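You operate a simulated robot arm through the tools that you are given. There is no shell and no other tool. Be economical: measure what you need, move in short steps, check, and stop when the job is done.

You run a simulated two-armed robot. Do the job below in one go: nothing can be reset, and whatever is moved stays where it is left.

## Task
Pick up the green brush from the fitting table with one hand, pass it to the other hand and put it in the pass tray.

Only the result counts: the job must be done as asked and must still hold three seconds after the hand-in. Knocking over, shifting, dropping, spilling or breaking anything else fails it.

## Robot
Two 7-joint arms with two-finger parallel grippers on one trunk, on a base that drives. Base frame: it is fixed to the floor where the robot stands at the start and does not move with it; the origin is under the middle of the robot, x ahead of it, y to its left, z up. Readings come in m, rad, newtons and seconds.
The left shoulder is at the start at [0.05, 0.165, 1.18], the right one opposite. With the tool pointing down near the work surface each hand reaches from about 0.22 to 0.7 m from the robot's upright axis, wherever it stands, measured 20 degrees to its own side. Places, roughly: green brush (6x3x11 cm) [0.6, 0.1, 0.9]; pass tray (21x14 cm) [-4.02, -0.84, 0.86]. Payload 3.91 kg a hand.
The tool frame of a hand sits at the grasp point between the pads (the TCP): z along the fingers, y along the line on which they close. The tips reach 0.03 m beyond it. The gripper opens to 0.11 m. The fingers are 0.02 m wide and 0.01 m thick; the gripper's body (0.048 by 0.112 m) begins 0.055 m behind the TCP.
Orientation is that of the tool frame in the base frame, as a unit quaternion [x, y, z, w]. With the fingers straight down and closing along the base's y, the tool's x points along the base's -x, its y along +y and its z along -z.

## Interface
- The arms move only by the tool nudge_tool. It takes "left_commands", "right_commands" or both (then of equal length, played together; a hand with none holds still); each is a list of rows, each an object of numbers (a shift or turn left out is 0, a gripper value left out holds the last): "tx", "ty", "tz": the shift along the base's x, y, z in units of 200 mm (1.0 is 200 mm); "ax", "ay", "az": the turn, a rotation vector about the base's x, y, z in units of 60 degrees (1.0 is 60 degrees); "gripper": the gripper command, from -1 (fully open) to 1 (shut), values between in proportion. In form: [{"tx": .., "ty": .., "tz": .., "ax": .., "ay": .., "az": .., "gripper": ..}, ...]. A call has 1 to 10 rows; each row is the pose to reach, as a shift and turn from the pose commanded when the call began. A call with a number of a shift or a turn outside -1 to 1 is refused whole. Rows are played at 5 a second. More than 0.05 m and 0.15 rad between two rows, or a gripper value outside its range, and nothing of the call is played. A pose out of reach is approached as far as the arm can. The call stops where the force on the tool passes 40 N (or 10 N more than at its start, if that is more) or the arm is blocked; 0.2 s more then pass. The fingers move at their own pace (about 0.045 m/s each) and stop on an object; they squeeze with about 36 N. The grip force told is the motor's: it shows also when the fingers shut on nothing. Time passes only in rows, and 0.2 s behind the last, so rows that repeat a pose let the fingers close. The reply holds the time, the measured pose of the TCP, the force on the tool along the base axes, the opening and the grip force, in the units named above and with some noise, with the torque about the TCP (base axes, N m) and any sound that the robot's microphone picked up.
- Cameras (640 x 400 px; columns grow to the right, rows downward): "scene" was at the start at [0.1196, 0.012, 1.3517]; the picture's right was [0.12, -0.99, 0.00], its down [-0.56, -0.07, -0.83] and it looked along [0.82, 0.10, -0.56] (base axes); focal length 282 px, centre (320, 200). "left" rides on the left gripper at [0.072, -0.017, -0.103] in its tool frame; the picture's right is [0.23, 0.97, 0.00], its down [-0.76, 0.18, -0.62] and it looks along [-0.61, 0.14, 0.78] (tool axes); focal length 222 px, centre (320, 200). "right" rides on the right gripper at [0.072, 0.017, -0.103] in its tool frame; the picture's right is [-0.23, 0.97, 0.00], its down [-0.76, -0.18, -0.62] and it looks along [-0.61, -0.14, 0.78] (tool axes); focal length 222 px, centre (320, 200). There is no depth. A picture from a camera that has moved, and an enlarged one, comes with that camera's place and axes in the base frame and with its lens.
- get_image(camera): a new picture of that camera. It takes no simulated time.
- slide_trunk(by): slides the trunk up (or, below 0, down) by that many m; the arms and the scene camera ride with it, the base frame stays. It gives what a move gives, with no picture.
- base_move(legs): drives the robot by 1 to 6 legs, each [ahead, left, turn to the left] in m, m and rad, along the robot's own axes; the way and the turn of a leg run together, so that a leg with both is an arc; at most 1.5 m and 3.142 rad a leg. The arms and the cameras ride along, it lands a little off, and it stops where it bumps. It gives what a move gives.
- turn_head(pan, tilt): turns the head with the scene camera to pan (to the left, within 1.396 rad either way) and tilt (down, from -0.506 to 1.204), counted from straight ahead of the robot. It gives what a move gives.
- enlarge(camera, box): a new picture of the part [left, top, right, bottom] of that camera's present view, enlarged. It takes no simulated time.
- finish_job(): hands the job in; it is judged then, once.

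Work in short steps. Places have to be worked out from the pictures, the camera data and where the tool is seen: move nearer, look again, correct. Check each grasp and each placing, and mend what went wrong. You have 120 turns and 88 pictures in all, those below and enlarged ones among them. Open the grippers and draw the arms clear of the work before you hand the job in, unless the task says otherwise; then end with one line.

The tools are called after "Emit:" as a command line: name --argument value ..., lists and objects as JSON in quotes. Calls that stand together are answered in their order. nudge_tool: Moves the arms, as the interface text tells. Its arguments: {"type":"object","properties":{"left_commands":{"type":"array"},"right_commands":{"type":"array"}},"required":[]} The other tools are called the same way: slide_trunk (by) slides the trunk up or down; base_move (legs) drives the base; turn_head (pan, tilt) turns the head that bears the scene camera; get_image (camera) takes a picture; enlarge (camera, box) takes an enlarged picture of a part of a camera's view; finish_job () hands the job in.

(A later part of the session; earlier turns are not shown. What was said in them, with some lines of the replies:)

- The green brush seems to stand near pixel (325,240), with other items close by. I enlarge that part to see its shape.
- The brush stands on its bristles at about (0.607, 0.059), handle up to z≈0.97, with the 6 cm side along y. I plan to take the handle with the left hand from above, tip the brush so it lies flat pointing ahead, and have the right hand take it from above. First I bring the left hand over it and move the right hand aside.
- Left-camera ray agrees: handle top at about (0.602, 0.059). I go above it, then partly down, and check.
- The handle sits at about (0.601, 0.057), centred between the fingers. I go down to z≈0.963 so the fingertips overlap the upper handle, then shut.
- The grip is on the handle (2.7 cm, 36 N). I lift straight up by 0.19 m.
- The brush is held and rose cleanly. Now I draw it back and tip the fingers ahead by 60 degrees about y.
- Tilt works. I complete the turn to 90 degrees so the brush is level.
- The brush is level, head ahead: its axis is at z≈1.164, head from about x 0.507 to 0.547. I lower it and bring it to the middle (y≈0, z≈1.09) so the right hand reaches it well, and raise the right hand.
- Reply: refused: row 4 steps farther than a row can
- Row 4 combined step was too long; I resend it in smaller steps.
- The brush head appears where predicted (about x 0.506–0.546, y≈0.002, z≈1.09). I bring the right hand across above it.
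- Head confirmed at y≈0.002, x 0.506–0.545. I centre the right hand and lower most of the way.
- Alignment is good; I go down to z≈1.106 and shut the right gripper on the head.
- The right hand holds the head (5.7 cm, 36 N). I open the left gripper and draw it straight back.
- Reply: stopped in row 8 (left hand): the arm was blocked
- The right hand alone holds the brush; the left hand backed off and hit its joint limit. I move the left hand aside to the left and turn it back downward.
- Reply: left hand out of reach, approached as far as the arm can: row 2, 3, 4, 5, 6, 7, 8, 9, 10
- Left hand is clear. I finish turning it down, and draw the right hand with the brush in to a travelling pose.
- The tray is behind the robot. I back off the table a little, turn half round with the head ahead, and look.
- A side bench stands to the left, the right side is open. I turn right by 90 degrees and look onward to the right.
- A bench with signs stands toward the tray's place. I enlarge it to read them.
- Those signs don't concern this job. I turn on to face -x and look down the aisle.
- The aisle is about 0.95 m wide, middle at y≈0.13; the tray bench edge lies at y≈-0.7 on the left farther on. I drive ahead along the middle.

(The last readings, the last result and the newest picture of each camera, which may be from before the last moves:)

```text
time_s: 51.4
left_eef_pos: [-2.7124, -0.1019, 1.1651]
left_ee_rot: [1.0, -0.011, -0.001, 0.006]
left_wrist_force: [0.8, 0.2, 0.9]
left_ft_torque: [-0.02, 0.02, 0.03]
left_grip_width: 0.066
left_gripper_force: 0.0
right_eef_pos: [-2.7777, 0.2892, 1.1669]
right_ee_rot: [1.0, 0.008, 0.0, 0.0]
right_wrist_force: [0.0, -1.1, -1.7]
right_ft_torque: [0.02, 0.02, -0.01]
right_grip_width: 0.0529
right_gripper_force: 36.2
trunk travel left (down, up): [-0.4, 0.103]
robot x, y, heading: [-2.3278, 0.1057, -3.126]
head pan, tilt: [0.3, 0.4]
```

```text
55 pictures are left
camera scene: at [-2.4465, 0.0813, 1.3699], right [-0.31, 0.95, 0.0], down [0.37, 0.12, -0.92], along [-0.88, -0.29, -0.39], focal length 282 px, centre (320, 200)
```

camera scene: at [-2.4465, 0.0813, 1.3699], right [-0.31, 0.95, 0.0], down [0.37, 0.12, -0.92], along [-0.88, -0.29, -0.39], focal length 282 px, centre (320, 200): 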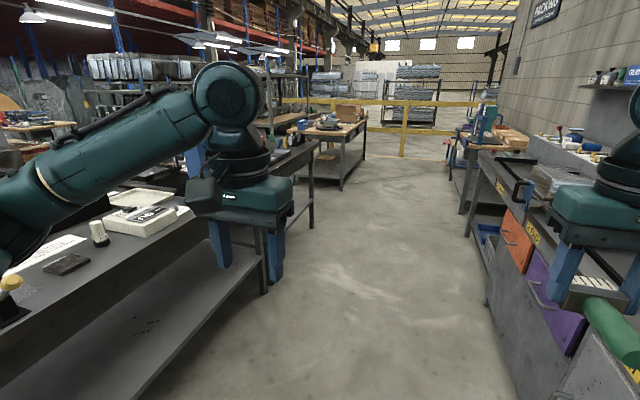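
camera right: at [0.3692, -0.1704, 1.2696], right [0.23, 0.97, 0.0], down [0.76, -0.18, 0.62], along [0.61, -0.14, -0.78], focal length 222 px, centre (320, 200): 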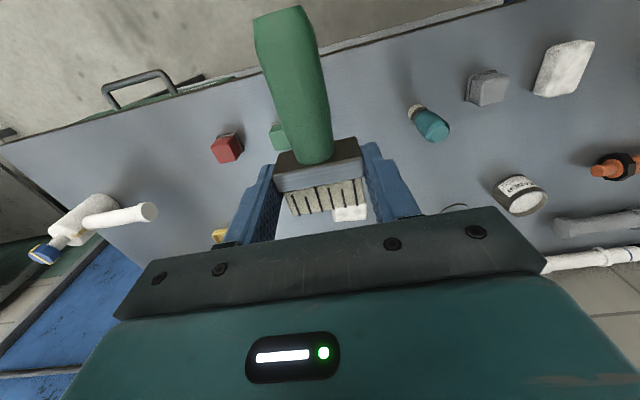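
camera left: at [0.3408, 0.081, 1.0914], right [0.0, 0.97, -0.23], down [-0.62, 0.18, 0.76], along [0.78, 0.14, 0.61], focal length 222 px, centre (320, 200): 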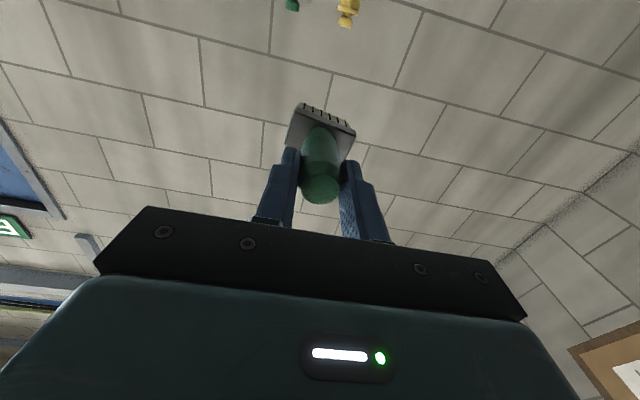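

The way ahead is clear; the tray should lie behind my left hand on the left bench. I drive on 1.3 m, drifting a little left, and look left.

Emit:
base_move --legs '[[1.2, 0.1, 0]]'

Emit:
turn_head --pan 1.0 --tilt 0.5

Emit:
get_image --camera "scene"

```text
time_s: 57.7
left_eef_pos: [-3.9365, -0.2463, 1.1653]
left_ee_rot: [1.0, -0.001, -0.001, 0.007]
left_wrist_force: [-0.2, -0.6, 0.1]
left_ft_torque: [-0.04, -0.01, -0.01]
left_grip_width: 0.0658
left_gripper_force: 0.1
right_eef_pos: [-4.0095, 0.1427, 1.1652]
right_ee_rot: [1.0, 0.019, 0.001, 0.0]
right_wrist_force: [-0.2, 0.5, -0.4]
right_ft_torque: [0.0, 0.0, -0.01]
right_grip_width: 0.0531
right_gripper_force: 36.3
trunk travel left (down, up): [-0.4, 0.103]
robot x, y, heading: [-3.5581, -0.027, -3.107]
head pan, tilt: [0.3, 0.4]
```

```text
time_s: 58.7
left_eef_pos: [-3.9367, -0.2471, 1.1656]
left_ee_rot: [1.0, -0.001, -0.001, 0.007]
left_wrist_force: [0.1, 0.2, 0.4]
left_ft_torque: [0.01, 0.0, -0.02]
left_grip_width: 0.066
left_gripper_force: 0.1
right_eef_pos: [-4.0092, 0.1429, 1.1656]
right_ee_rot: [1.0, 0.018, 0.0, 0.0]
right_wrist_force: [0.7, -0.4, -1.1]
right_ft_torque: [-0.01, 0.02, 0.03]
right_grip_width: 0.0532
right_gripper_force: 35.8
trunk travel left (down, up): [-0.4, 0.103]
robot x, y, heading: [-3.5605, -0.0224, -3.106]
head pan, tilt: [1.0, 0.499]
```

```text
54 pictures are left
camera scene: at [-3.6327, -0.1052, 1.3608], right [-0.86, 0.51, 0.0], down [0.24, 0.41, -0.88], along [-0.45, -0.76, -0.48], focal length 282 px, centre (320, 200)
```

scene: 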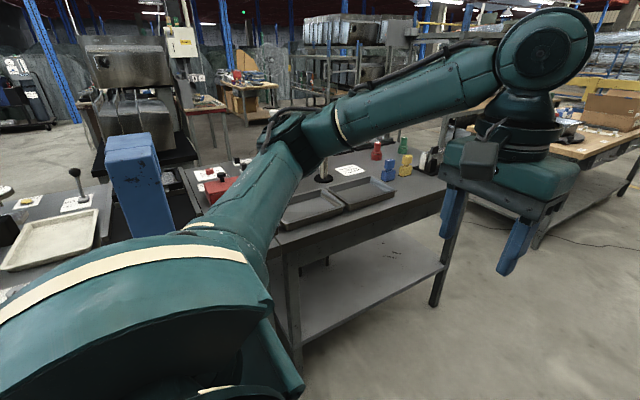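

Two grey trays are seen; the told place projects to pixel (308, 213), the left one. I enlarge to check labels.

Emit:
enlarge --camera "scene" --box '[200, 130, 460, 260]'

```text
2.46 times, centred on (330, 195) of scene
camera zoom: at [-3.6327, -0.1052, 1.3608], right [-0.86, 0.51, 0.0], down [0.24, 0.41, -0.88], along [-0.45, -0.76, -0.48], focal length 695 px, centre (295, 212)
```

zoom: 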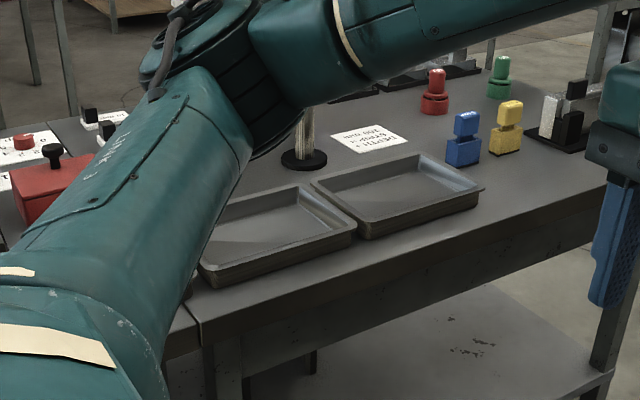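

The left tray centres at about (-4.03, -0.84), matching the pass tray. I drive 0.31 m ahead, turn left to face the bench, and look.

Emit:
base_move --legs '[[0.31, 0, 0], [0, 0, 1.535]]'

Emit:
turn_head --pan -0.2 --tilt 0.55

Emit:
get_image --camera "scene"

```text
time_s: 64.7
left_eef_pos: [-3.6411, -0.412, 1.1654]
left_ee_rot: [0.703, 0.711, 0.004, 0.005]
left_wrist_force: [0.0, -1.1, 0.1]
left_ft_torque: [0.0, -0.01, 0.0]
left_grip_width: 0.0661
left_gripper_force: 0.1
right_eef_pos: [-4.0316, -0.4892, 1.1659]
right_ee_rot: [0.689, 0.725, -0.001, 0.0]
right_wrist_force: [-0.6, 0.6, -0.9]
right_ft_torque: [0.0, -0.04, 0.0]
right_grip_width: 0.053
right_gripper_force: 36.2
trunk travel left (down, up): [-0.4, 0.103]
robot x, y, heading: [-3.8661, -0.0378, -1.527]
head pan, tilt: [1.0, 0.499]
```

```text
time_s: 66.1
left_eef_pos: [-3.6406, -0.4104, 1.1659]
left_ee_rot: [0.703, 0.711, 0.005, 0.006]
left_wrist_force: [-0.7, -0.1, -0.6]
left_ft_torque: [0.02, 0.01, 0.02]
left_grip_width: 0.066
left_gripper_force: 0.1
right_eef_pos: [-4.0305, -0.4895, 1.1656]
right_ee_rot: [0.689, 0.724, 0.0, 0.0]
right_wrist_force: [-0.5, 0.2, -0.9]
right_ft_torque: [-0.03, -0.01, 0.01]
right_grip_width: 0.0532
right_gripper_force: 35.8
trunk travel left (down, up): [-0.4, 0.103]
robot x, y, heading: [-3.8673, -0.0392, -1.522]
head pan, tilt: [-0.201, 0.55]
```

```text
52 pictures are left
camera scene: at [-3.8749, -0.1553, 1.3562], right [-0.99, 0.15, 0.0], down [0.08, 0.52, -0.85], along [-0.13, -0.84, -0.52], focal length 282 px, centre (320, 200)
```

scene: 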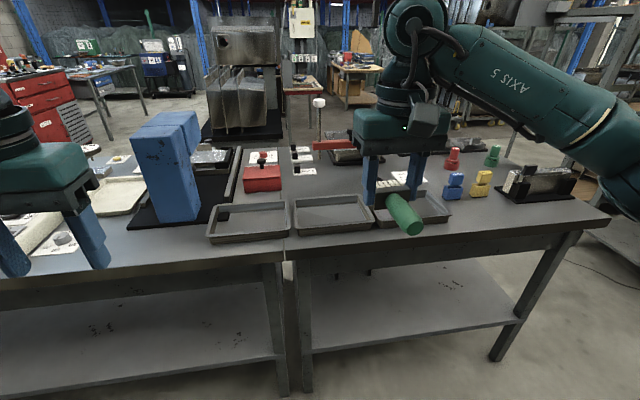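

There are three trays; the told place matches the middle one. I enlarge to look for labels that confirm it.

Emit:
enlarge --camera "scene" --box '[200, 130, 480, 290]'

```text
2.29 times, centred on (340, 210) of scene
camera zoom: at [-3.8749, -0.1553, 1.3562], right [-0.99, 0.15, 0.0], down [0.08, 0.52, -0.85], along [-0.13, -0.84, -0.52], focal length 645 px, centre (274, 177)
```

zoom: 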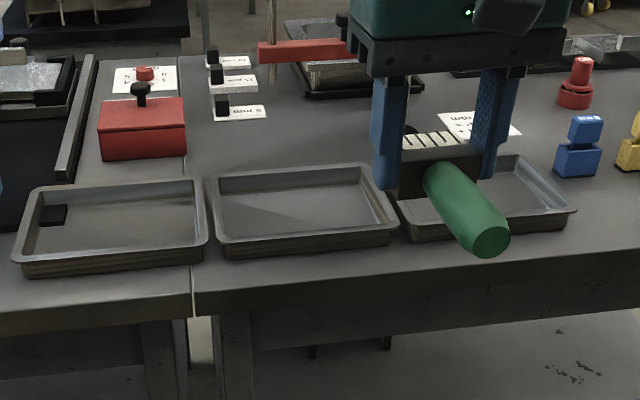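

No labels show; the middle tray at (-4.02, -0.85) is the one named. I draw the left hand back a bit, then drive 0.22 m nearer.

Emit:
nudge_tool --left_commands '[{"ty": 0.15}, {"ty": 0.3, "tz": 0.1}, {"ty": 0.4, "tz": 0.2}, {"ty": 0.4, "tz": 0.2}]'

Emit:
base_move --legs '[[0.22, 0, -0.05]]'

Emit:
get_image --camera "right"

Emit:
get_image --camera "scene"

```text
time_s: 67.1
left_eef_pos: [-3.6414, -0.3334, 1.2072]
left_ee_rot: [0.704, 0.711, 0.005, 0.005]
left_wrist_force: [-0.5, -1.0, -0.6]
left_ft_torque: [0.01, 0.01, 0.01]
left_grip_width: 0.0659
left_gripper_force: 0.0
right_eef_pos: [-4.0307, -0.4896, 1.1671]
right_ee_rot: [0.69, 0.724, 0.0, 0.0]
right_wrist_force: [-0.2, -0.5, -0.5]
right_ft_torque: [0.01, -0.01, -0.01]
right_grip_width: 0.0532
right_gripper_force: 36.0
trunk travel left (down, up): [-0.4, 0.103]
robot x, y, heading: [-3.8646, -0.0396, -1.522]
head pan, tilt: [-0.201, 0.55]
```

```text
time_s: 68.8
left_eef_pos: [-3.6526, -0.5649, 1.2065]
left_ee_rot: [0.721, 0.693, 0.005, 0.005]
left_wrist_force: [-0.2, -0.1, -0.7]
left_ft_torque: [0.0, 0.0, 0.02]
left_grip_width: 0.0659
left_gripper_force: 0.1
right_eef_pos: [-4.0483, -0.7026, 1.1655]
right_ee_rot: [0.708, 0.707, 0.0, 0.0]
right_wrist_force: [0.1, -0.6, -1.7]
right_ft_torque: [0.0, 0.0, -0.01]
right_grip_width: 0.0532
right_gripper_force: 35.9
trunk travel left (down, up): [-0.4, 0.103]
robot x, y, heading: [-3.859, -0.2586, -1.578]
head pan, tilt: [-0.201, 0.55]
```

```text
50 pictures are left
camera right: at [-4.0319, -0.6301, 1.2692], right [0.97, -0.23, 0.0], down [-0.18, -0.76, 0.62], along [-0.14, -0.61, -0.78], focal length 222 px, centre (320, 200)
```

right: 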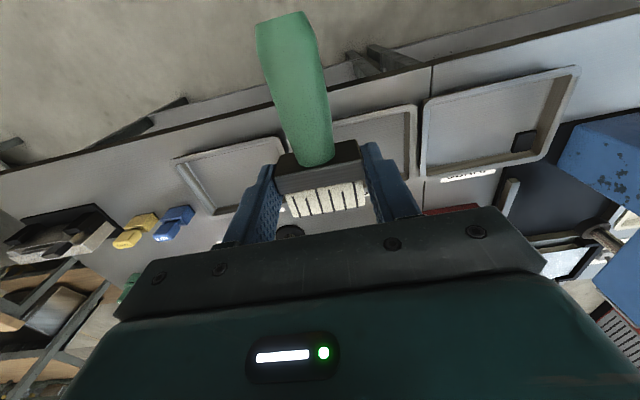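

```text
49 pictures are left
camera scene: at [-3.8758, -0.376, 1.3561], right [-0.98, 0.2, 0.0], down [0.11, 0.51, -0.85], along [-0.17, -0.83, -0.52], focal length 282 px, centre (320, 200)
```

scene: 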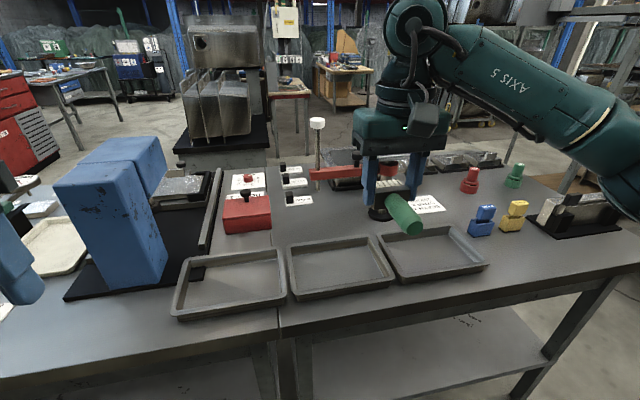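

In the right camera a label shows on the far rim of the tray at x≈-3.77. I enlarge it.

Emit:
enlarge --camera "right" --box '[400, 140, 540, 220]'

Emit:
enlarge --camera "scene" --box '[160, 220, 500, 330]'

```text
4.57 times, centred on (470, 180) of right
camera zoom: at [-4.0319, -0.6301, 1.2692], right [0.97, -0.23, 0.0], down [-0.18, -0.76, 0.62], along [-0.14, -0.61, -0.78], focal length 1015 px, centre (-366, 291)
```

zoom: 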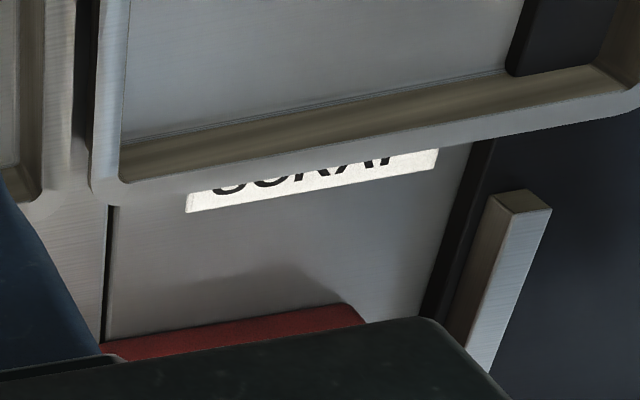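

```text
1.88 times, centred on (330, 275) of scene
camera zoom: at [-3.8758, -0.376, 1.3561], right [-0.98, 0.2, 0.0], down [0.11, 0.51, -0.85], along [-0.17, -0.83, -0.52], focal length 531 px, centre (301, 59)
```

zoom: 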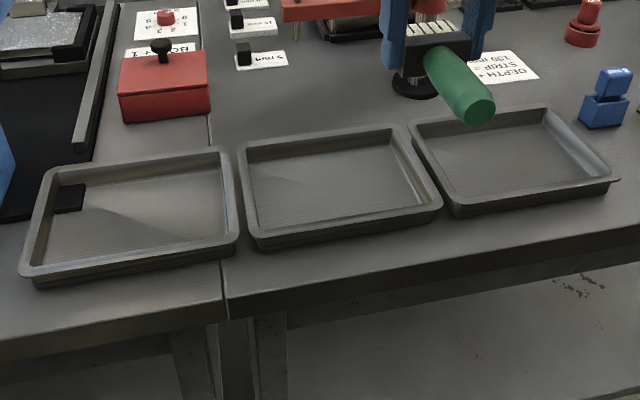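

That tray is marked SCRAP. I shift the right hand 0.2 m to -x to see the middle tray's label past the brush.

Emit:
nudge_tool --right_commands '[{"tx": -0.2}, {"tx": -0.4}, {"tx": -0.6}, {"tx": -0.8}, {"tx": -1.0}, {"tx": -1.0}]'

Emit:
get_image --camera "right"

```text
time_s: 70.2
left_eef_pos: [-3.6529, -0.5646, 1.2073]
left_ee_rot: [0.721, 0.693, 0.004, 0.006]
left_wrist_force: [-0.2, 1.2, -0.3]
left_ft_torque: [-0.03, 0.01, -0.02]
left_grip_width: 0.0663
left_gripper_force: 0.0
right_eef_pos: [-4.2459, -0.6999, 1.1675]
right_ee_rot: [0.708, 0.706, 0.0, 0.0]
right_wrist_force: [0.1, 0.0, -0.2]
right_ft_torque: [0.01, 0.01, -0.02]
right_grip_width: 0.053
right_gripper_force: 36.0
trunk travel left (down, up): [-0.4, 0.103]
robot x, y, heading: [-3.8584, -0.2571, -1.574]
head pan, tilt: [-0.201, 0.55]
```

```text
46 pictures are left
camera right: at [-4.2305, -0.628, 1.2705], right [0.97, -0.23, 0.0], down [-0.18, -0.76, 0.62], along [-0.14, -0.61, -0.78], focal length 222 px, centre (320, 200)
```

right: 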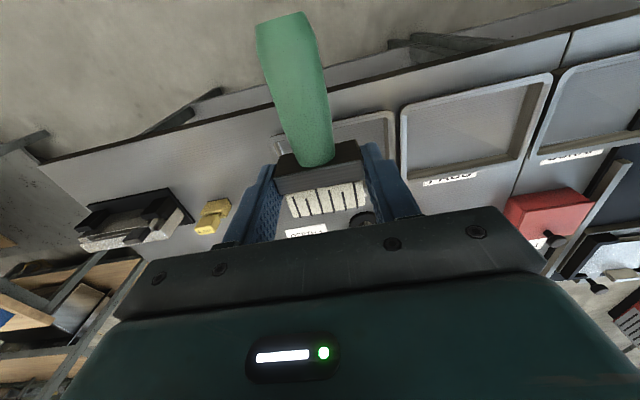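

The middle tray is marked PASS; its centre is near (-4.01, -0.84), long side along x. I bring the hand back over it while turning it about z so the brush will lie along the tray's long side.

Emit:
nudge_tool --right_commands '[{"tx": 0.125, "az": -0.1}, {"tx": 0.25, "az": -0.2}, {"tx": 0.375, "az": -0.3}, {"tx": 0.5, "az": -0.4}, {"tx": 0.625, "az": -0.5}, {"tx": 0.75, "az": -0.6}, {"tx": 0.875, "az": -0.7}, {"tx": 1.0, "az": -0.8}, {"tx": 1.0, "az": -0.8}]'

Emit:
get_image --camera "scene"

```text
time_s: 72.2
left_eef_pos: [-3.6527, -0.5645, 1.2072]
left_ee_rot: [0.721, 0.693, 0.004, 0.005]
left_wrist_force: [-0.3, 0.5, -0.3]
left_ft_torque: [0.0, 0.01, -0.03]
left_grip_width: 0.0659
left_gripper_force: 0.1
right_eef_pos: [-4.0506, -0.7027, 1.1651]
right_ee_rot: [0.934, 0.357, 0.0, 0.0]
right_wrist_force: [-0.8, 0.4, -1.6]
right_ft_torque: [-0.02, -0.02, -0.03]
right_grip_width: 0.0534
right_gripper_force: 35.5
trunk travel left (down, up): [-0.4, 0.103]
robot x, y, heading: [-3.8633, -0.2604, -1.573]
head pan, tilt: [-0.201, 0.55]
```

```text
45 pictures are left
camera scene: at [-3.876, -0.3752, 1.3562], right [-0.98, 0.2, 0.0], down [0.11, 0.51, -0.85], along [-0.17, -0.84, -0.52], focal length 282 px, centre (320, 200)
```

scene: 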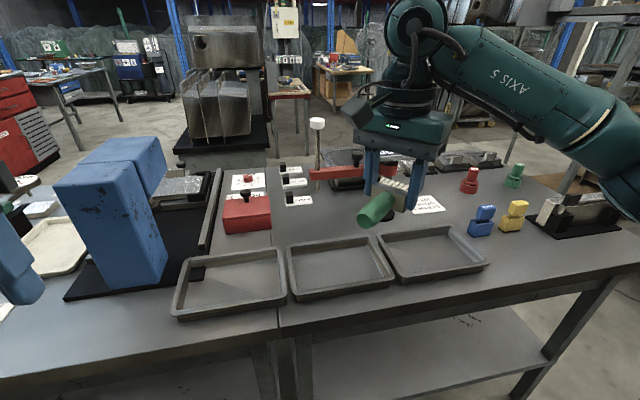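

Turning goes well and the brush stays firm. I finish the turn and move over the tray (target TCP about (-4.042, -0.85)).

Emit:
nudge_tool --right_commands '[{"ty": -0.1, "az": -0.1}, {"ty": -0.2, "az": -0.2}, {"ty": -0.3, "az": -0.3}, {"ty": -0.4, "az": -0.4}, {"ty": -0.5, "az": -0.5}, {"ty": -0.6, "az": -0.6}, {"ty": -0.72, "tx": 0.04, "az": -0.7}, {"ty": -0.72, "tx": 0.04, "az": -0.7}]'

Emit:
get_image --camera "scene"

Emit:
get_image --camera "right"

```text
time_s: 74.0
left_eef_pos: [-3.6534, -0.5649, 1.2079]
left_ee_rot: [0.721, 0.693, 0.004, 0.005]
left_wrist_force: [0.5, 0.1, 0.1]
left_ft_torque: [-0.03, -0.02, 0.01]
left_grip_width: 0.0662
left_gripper_force: 0.1
right_eef_pos: [-4.0426, -0.8439, 1.1656]
right_ee_rot: [1.0, -0.002, 0.001, 0.0]
right_wrist_force: [0.0, -0.4, -1.6]
right_ft_torque: [0.03, 0.03, -0.02]
right_grip_width: 0.0528
right_gripper_force: 36.6
trunk travel left (down, up): [-0.4, 0.103]
robot x, y, heading: [-3.8616, -0.257, -1.575]
head pan, tilt: [-0.201, 0.55]
```

```text
44 pictures are left
camera scene: at [-3.8762, -0.3751, 1.3562], right [-0.98, 0.2, 0.0], down [0.11, 0.51, -0.85], along [-0.17, -0.84, -0.52], focal length 282 px, centre (320, 200)
```

scene: 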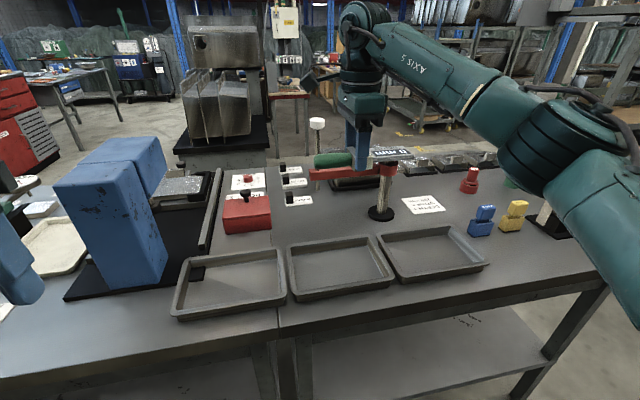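

```text
43 pictures are left
camera right: at [-3.9707, -0.8618, 1.269], right [-0.23, -0.97, 0.0], down [-0.76, 0.18, 0.62], along [-0.61, 0.14, -0.78], focal length 222 px, centre (320, 200)
```

right: 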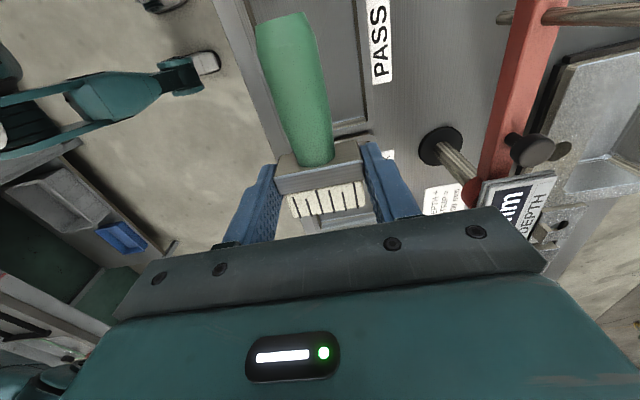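

The hand is above the tray; corner sightings give the tray centre near (-4.02, -0.843). I shift 8 mm and lower 0.19 m, then check.

Emit:
nudge_tool --right_commands '[{"tx": -0.04, "tz": -0.15}, {"tx": -0.04, "tz": -0.3}, {"tx": -0.04, "tz": -0.45}, {"tx": -0.04, "tz": -0.6}, {"tx": -0.04, "tz": -0.75}, {"tx": -0.04, "tz": -0.9}, {"tx": -0.04, "tz": -0.95}, {"tx": -0.04, "tz": -0.95}]'

Emit:
get_image --camera "right"

Emit:
enlarge --camera "scene" --box '[220, 150, 480, 320]'

```text
time_s: 75.8
left_eef_pos: [-3.6537, -0.5653, 1.2082]
left_ee_rot: [0.721, 0.693, 0.005, 0.005]
left_wrist_force: [-0.7, -0.3, 0.3]
left_ft_torque: [0.0, 0.01, 0.03]
left_grip_width: 0.0659
left_gripper_force: 0.1
right_eef_pos: [-4.0501, -0.8465, 0.9774]
right_ee_rot: [1.0, -0.001, 0.0, 0.001]
right_wrist_force: [-0.5, -0.1, -0.8]
right_ft_torque: [-0.04, 0.04, 0.0]
right_grip_width: 0.053
right_gripper_force: 36.0
trunk travel left (down, up): [-0.4, 0.103]
robot x, y, heading: [-3.8563, -0.2573, -1.572]
head pan, tilt: [-0.201, 0.55]
```

```text
42 pictures are left
camera right: at [-3.9775, -0.863, 1.0804], right [-0.23, -0.97, 0.0], down [-0.76, 0.18, 0.62], along [-0.61, 0.14, -0.78], focal length 222 px, centre (320, 200)
```

right: 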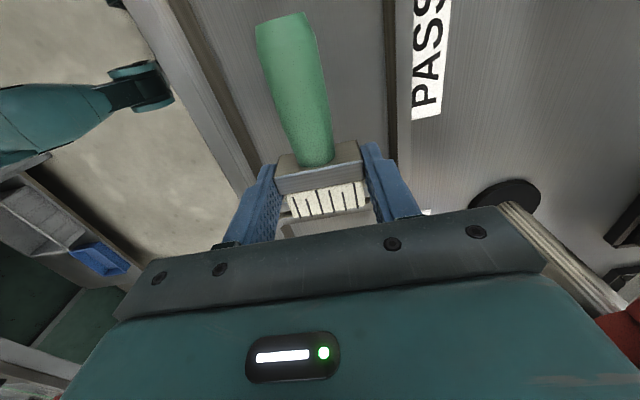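

```text
2.35 times, centred on (350, 235) of scene
camera zoom: at [-3.8757, -0.3753, 1.3562], right [-0.98, 0.2, 0.0], down [0.11, 0.51, -0.85], along [-0.17, -0.84, -0.52], focal length 664 px, centre (249, 118)
```

zoom: 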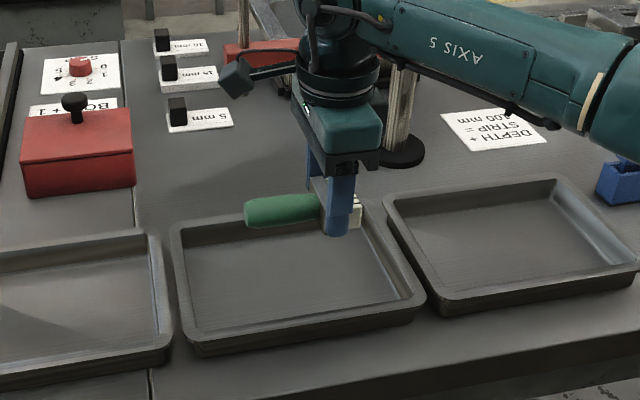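

The brush is centred over the tray (y range -0.908 to -0.765). I lower to z≈0.903.

Emit:
nudge_tool --right_commands '[{"ty": 0.02, "tz": -0.1}, {"ty": 0.02, "tz": -0.2}, {"ty": 0.02, "tz": -0.3}, {"ty": 0.02, "tz": -0.36}, {"ty": 0.02, "tz": -0.36}]'

Emit:
get_image --camera "right"

Emit:
enlarge --camera "scene" --box '[260, 210, 420, 310]'

```text
time_s: 77.0
left_eef_pos: [-3.6524, -0.5642, 1.2078]
left_ee_rot: [0.721, 0.693, 0.004, 0.005]
left_wrist_force: [0.6, 0.4, 0.0]
left_ft_torque: [0.02, 0.03, 0.0]
left_grip_width: 0.0664
left_gripper_force: 0.2
right_eef_pos: [-4.0478, -0.8418, 0.9055]
right_ee_rot: [1.0, -0.001, 0.0, 0.001]
right_wrist_force: [0.1, -0.3, -1.1]
right_ft_torque: [0.01, 0.05, 0.0]
right_grip_width: 0.0531
right_gripper_force: 36.3
trunk travel left (down, up): [-0.4, 0.103]
robot x, y, heading: [-3.8639, -0.2581, -1.572]
head pan, tilt: [-0.201, 0.55]
```

```text
40 pictures are left
camera right: at [-3.9765, -0.8585, 1.0096], right [-0.23, -0.97, 0.0], down [-0.76, 0.18, 0.62], along [-0.61, 0.14, -0.78], focal length 222 px, centre (320, 200)
```

right: 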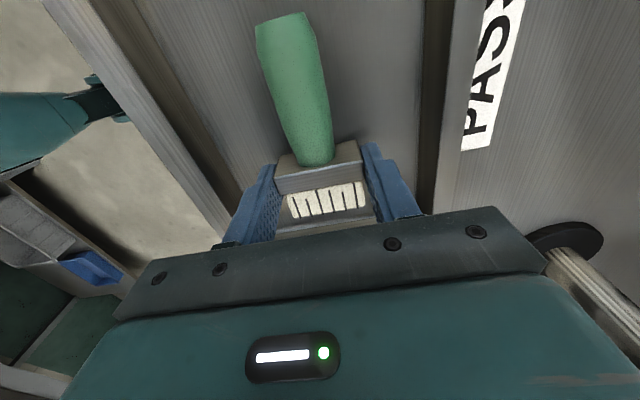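

```text
4.00 times, centred on (340, 260) of scene
camera zoom: at [-3.8757, -0.3753, 1.3562], right [-0.98, 0.2, 0.0], down [0.11, 0.51, -0.85], along [-0.17, -0.84, -0.52], focal length 1129 px, centre (240, -40)
```

zoom: 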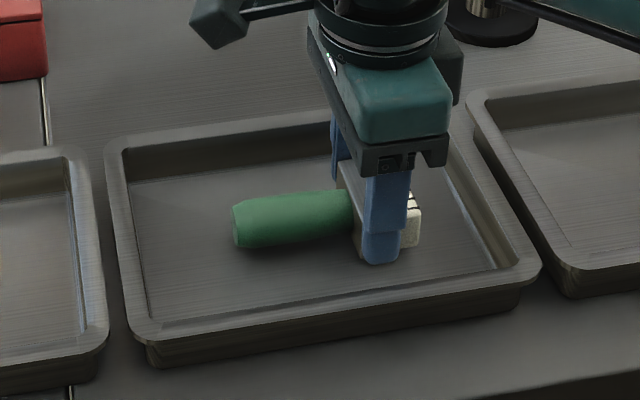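

The brush is well inside the rims, not touching yet. I lower by small steps and watch the force.

Emit:
nudge_tool --right_commands '[{"tz": -0.015}, {"tz": -0.03}, {"tz": -0.03}]'

```text
time_s: 77.8
left_eef_pos: [-3.6522, -0.5653, 1.2069]
left_ee_rot: [0.721, 0.693, 0.004, 0.005]
left_wrist_force: [-0.2, 0.1, -0.1]
left_ft_torque: [0.02, 0.0, -0.01]
left_grip_width: 0.0659
left_gripper_force: 0.0
right_eef_pos: [-4.0485, -0.8419, 0.9006]
right_ee_rot: [1.0, -0.001, 0.0, 0.0]
right_wrist_force: [0.1, 0.0, -0.8]
right_ft_torque: [-0.01, 0.02, -0.01]
right_grip_width: 0.0531
right_gripper_force: 35.9
trunk travel left (down, up): [-0.4, 0.103]
robot x, y, heading: [-3.864, -0.2589, -1.575]
head pan, tilt: [-0.201, 0.55]
```

No contact yet; I go 4 mm more.

Emit:
nudge_tool --right_commands '[{"tz": -0.01}, {"tz": -0.02}, {"tz": -0.02}]'

```text
time_s: 78.5
left_eef_pos: [-3.6526, -0.5632, 1.2076]
left_ee_rot: [0.721, 0.693, 0.003, 0.007]
left_wrist_force: [-0.4, -0.5, -0.8]
left_ft_torque: [-0.02, -0.02, -0.02]
left_grip_width: 0.0657
left_gripper_force: 0.1
right_eef_pos: [-4.0476, -0.8439, 0.8993]
right_ee_rot: [1.0, -0.001, 0.001, 0.004]
right_wrist_force: [-1.5, -2.1, 24.5]
right_ft_torque: [0.25, 0.01, 0.0]
right_grip_width: 0.0531
right_gripper_force: 36.2
trunk travel left (down, up): [-0.4, 0.103]
robot x, y, heading: [-3.8591, -0.2596, -1.573]
head pan, tilt: [-0.201, 0.55]
```

Contact at z≈0.899. I ease up 3 mm of command, then open partway (0.075 m, to stay clear of the rims).

Emit:
nudge_tool --right_commands '[{"tz": 0.014}, {"tz": 0.014}, {"tz": 0.014, "gripper": 0.0}, {"tz": 0.014, "gripper": -0.15}, {"tz": 0.014, "gripper": -0.33}, {"tz": 0.014, "gripper": -0.33}, {"tz": 0.014, "gripper": -0.33}]'

Emit:
get_image --camera "right"

Emit:
enlarge --camera "scene" --box '[260, 210, 420, 310]'

```text
time_s: 80.2
left_eef_pos: [-3.6528, -0.5643, 1.2077]
left_ee_rot: [0.721, 0.693, 0.004, 0.005]
left_wrist_force: [-1.0, -1.5, 0.1]
left_ft_torque: [0.0, 0.02, -0.01]
left_grip_width: 0.0657
left_gripper_force: 0.2
right_eef_pos: [-4.0475, -0.8421, 0.8978]
right_ee_rot: [1.0, -0.001, 0.0, 0.0]
right_wrist_force: [-0.3, -0.6, 0.4]
right_ft_torque: [0.0, -0.02, 0.02]
right_grip_width: 0.0735
right_gripper_force: 0.0
trunk travel left (down, up): [-0.4, 0.103]
robot x, y, heading: [-3.8606, -0.2574, -1.572]
head pan, tilt: [-0.201, 0.55]
```

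```text
38 pictures are left
camera right: at [-3.9763, -0.8591, 1.0011], right [-0.23, -0.97, 0.0], down [-0.76, 0.18, 0.62], along [-0.61, 0.14, -0.78], focal length 222 px, centre (320, 200)
```

right: 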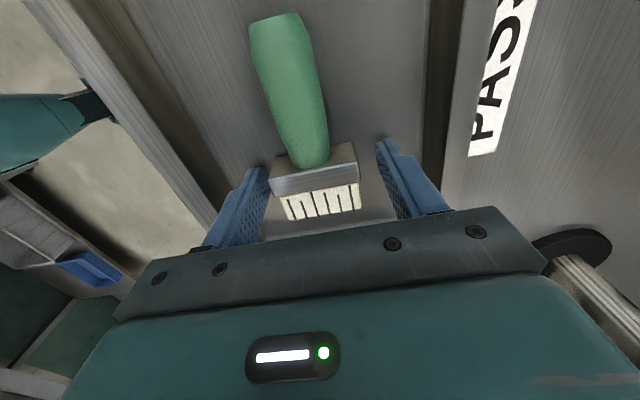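

```text
4.00 times, centred on (340, 260) of scene
camera zoom: at [-3.8757, -0.3752, 1.3562], right [-0.98, 0.2, 0.0], down [0.1, 0.51, -0.85], along [-0.17, -0.84, -0.52], focal length 1129 px, centre (240, -40)
```

zoom: 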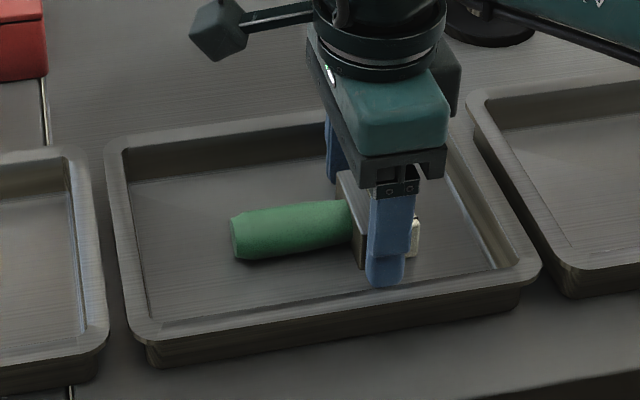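

The brush lies flat in the tray, free of both fingers. I lift straight up 0.19 m.

Emit:
nudge_tool --right_commands '[{"tz": 0.05}, {"tz": 0.15}, {"tz": 0.3}, {"tz": 0.5}, {"tz": 0.7}, {"tz": 0.9}, {"tz": 0.95}, {"tz": 0.95}]'

Emit:
enlarge --camera "scene" --box '[220, 150, 480, 320]'

```text
time_s: 82.0
left_eef_pos: [-3.6528, -0.5649, 1.2071]
left_ee_rot: [0.721, 0.692, 0.005, 0.006]
left_wrist_force: [0.1, 0.1, 0.5]
left_ft_torque: [0.02, 0.0, -0.03]
left_grip_width: 0.0659
left_gripper_force: 0.1
right_eef_pos: [-4.0482, -0.8438, 1.0875]
right_ee_rot: [1.0, -0.001, 0.0, 0.001]
right_wrist_force: [-0.2, 0.6, -0.2]
right_ft_torque: [0.01, 0.0, -0.01]
right_grip_width: 0.073
right_gripper_force: 0.1
trunk travel left (down, up): [-0.4, 0.103]
robot x, y, heading: [-3.8616, -0.2598, -1.573]
head pan, tilt: [-0.201, 0.55]
```

```text
2.35 times, centred on (350, 235) of scene
camera zoom: at [-3.8757, -0.3752, 1.3562], right [-0.98, 0.2, 0.0], down [0.1, 0.51, -0.85], along [-0.17, -0.84, -0.52], focal length 664 px, centre (249, 118)
```

zoom: 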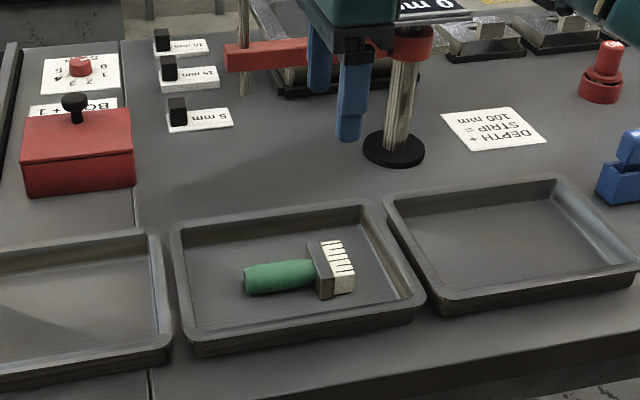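

The brush lies in the PASS tray and nothing else has moved. I open both grippers fully and draw the right hand back over the aisle.

Emit:
nudge_tool --right_commands '[{"ty": 0.15, "tz": 0.1}, {"ty": 0.35, "tz": 0.15}, {"ty": 0.55, "tz": 0.2}, {"ty": 0.75, "tz": 0.2}, {"ty": 0.95, "tz": 0.2}, {"ty": 1.0, "tz": 0.2, "gripper": -1}, {"ty": 1.0, "tz": 0.2, "gripper": -1}, {"ty": 1.0, "tz": 0.2, "gripper": -1}]' --left_commands '[{"gripper": -1}, {"gripper": -1}, {"gripper": -1}, {"gripper": -1}, {"gripper": -1}, {"gripper": -1}, {"gripper": -1}, {"gripper": -1}]'

Emit:
get_image --camera "scene"

```text
time_s: 83.8
left_eef_pos: [-3.6532, -0.565, 1.2054]
left_ee_rot: [0.721, 0.693, 0.004, 0.005]
left_wrist_force: [-1.1, 0.2, 0.6]
left_ft_torque: [0.03, 0.0, 0.04]
left_grip_width: 0.11
left_gripper_force: 0.0
right_eef_pos: [-4.0463, -0.6431, 1.1267]
right_ee_rot: [1.0, -0.001, 0.0, 0.001]
right_wrist_force: [-0.8, 0.2, -0.5]
right_ft_torque: [-0.02, -0.01, 0.03]
right_grip_width: 0.11
right_gripper_force: 0.0
trunk travel left (down, up): [-0.4, 0.103]
robot x, y, heading: [-3.8595, -0.2579, -1.57]
head pan, tilt: [-0.201, 0.55]
```

```text
35 pictures are left
camera scene: at [-3.8757, -0.3752, 1.3562], right [-0.98, 0.2, 0.0], down [0.11, 0.51, -0.85], along [-0.17, -0.84, -0.52], focal length 282 px, centre (320, 200)
```

scene: 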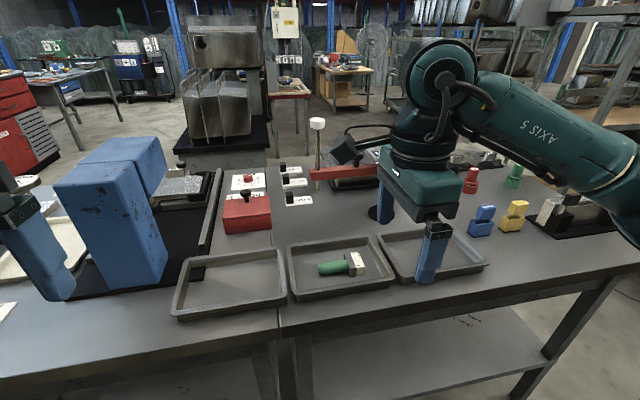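

The brush rests in the PASS tray, both grippers are open and clear. I hand in.

Emit:
finish_job

```text
The job is handed in.
```

The green brush was picked up with the left hand, passed to the right hand, and now lies flat in the tray marked PASS; both grippers are open and clear, and I saw nothing else moved.
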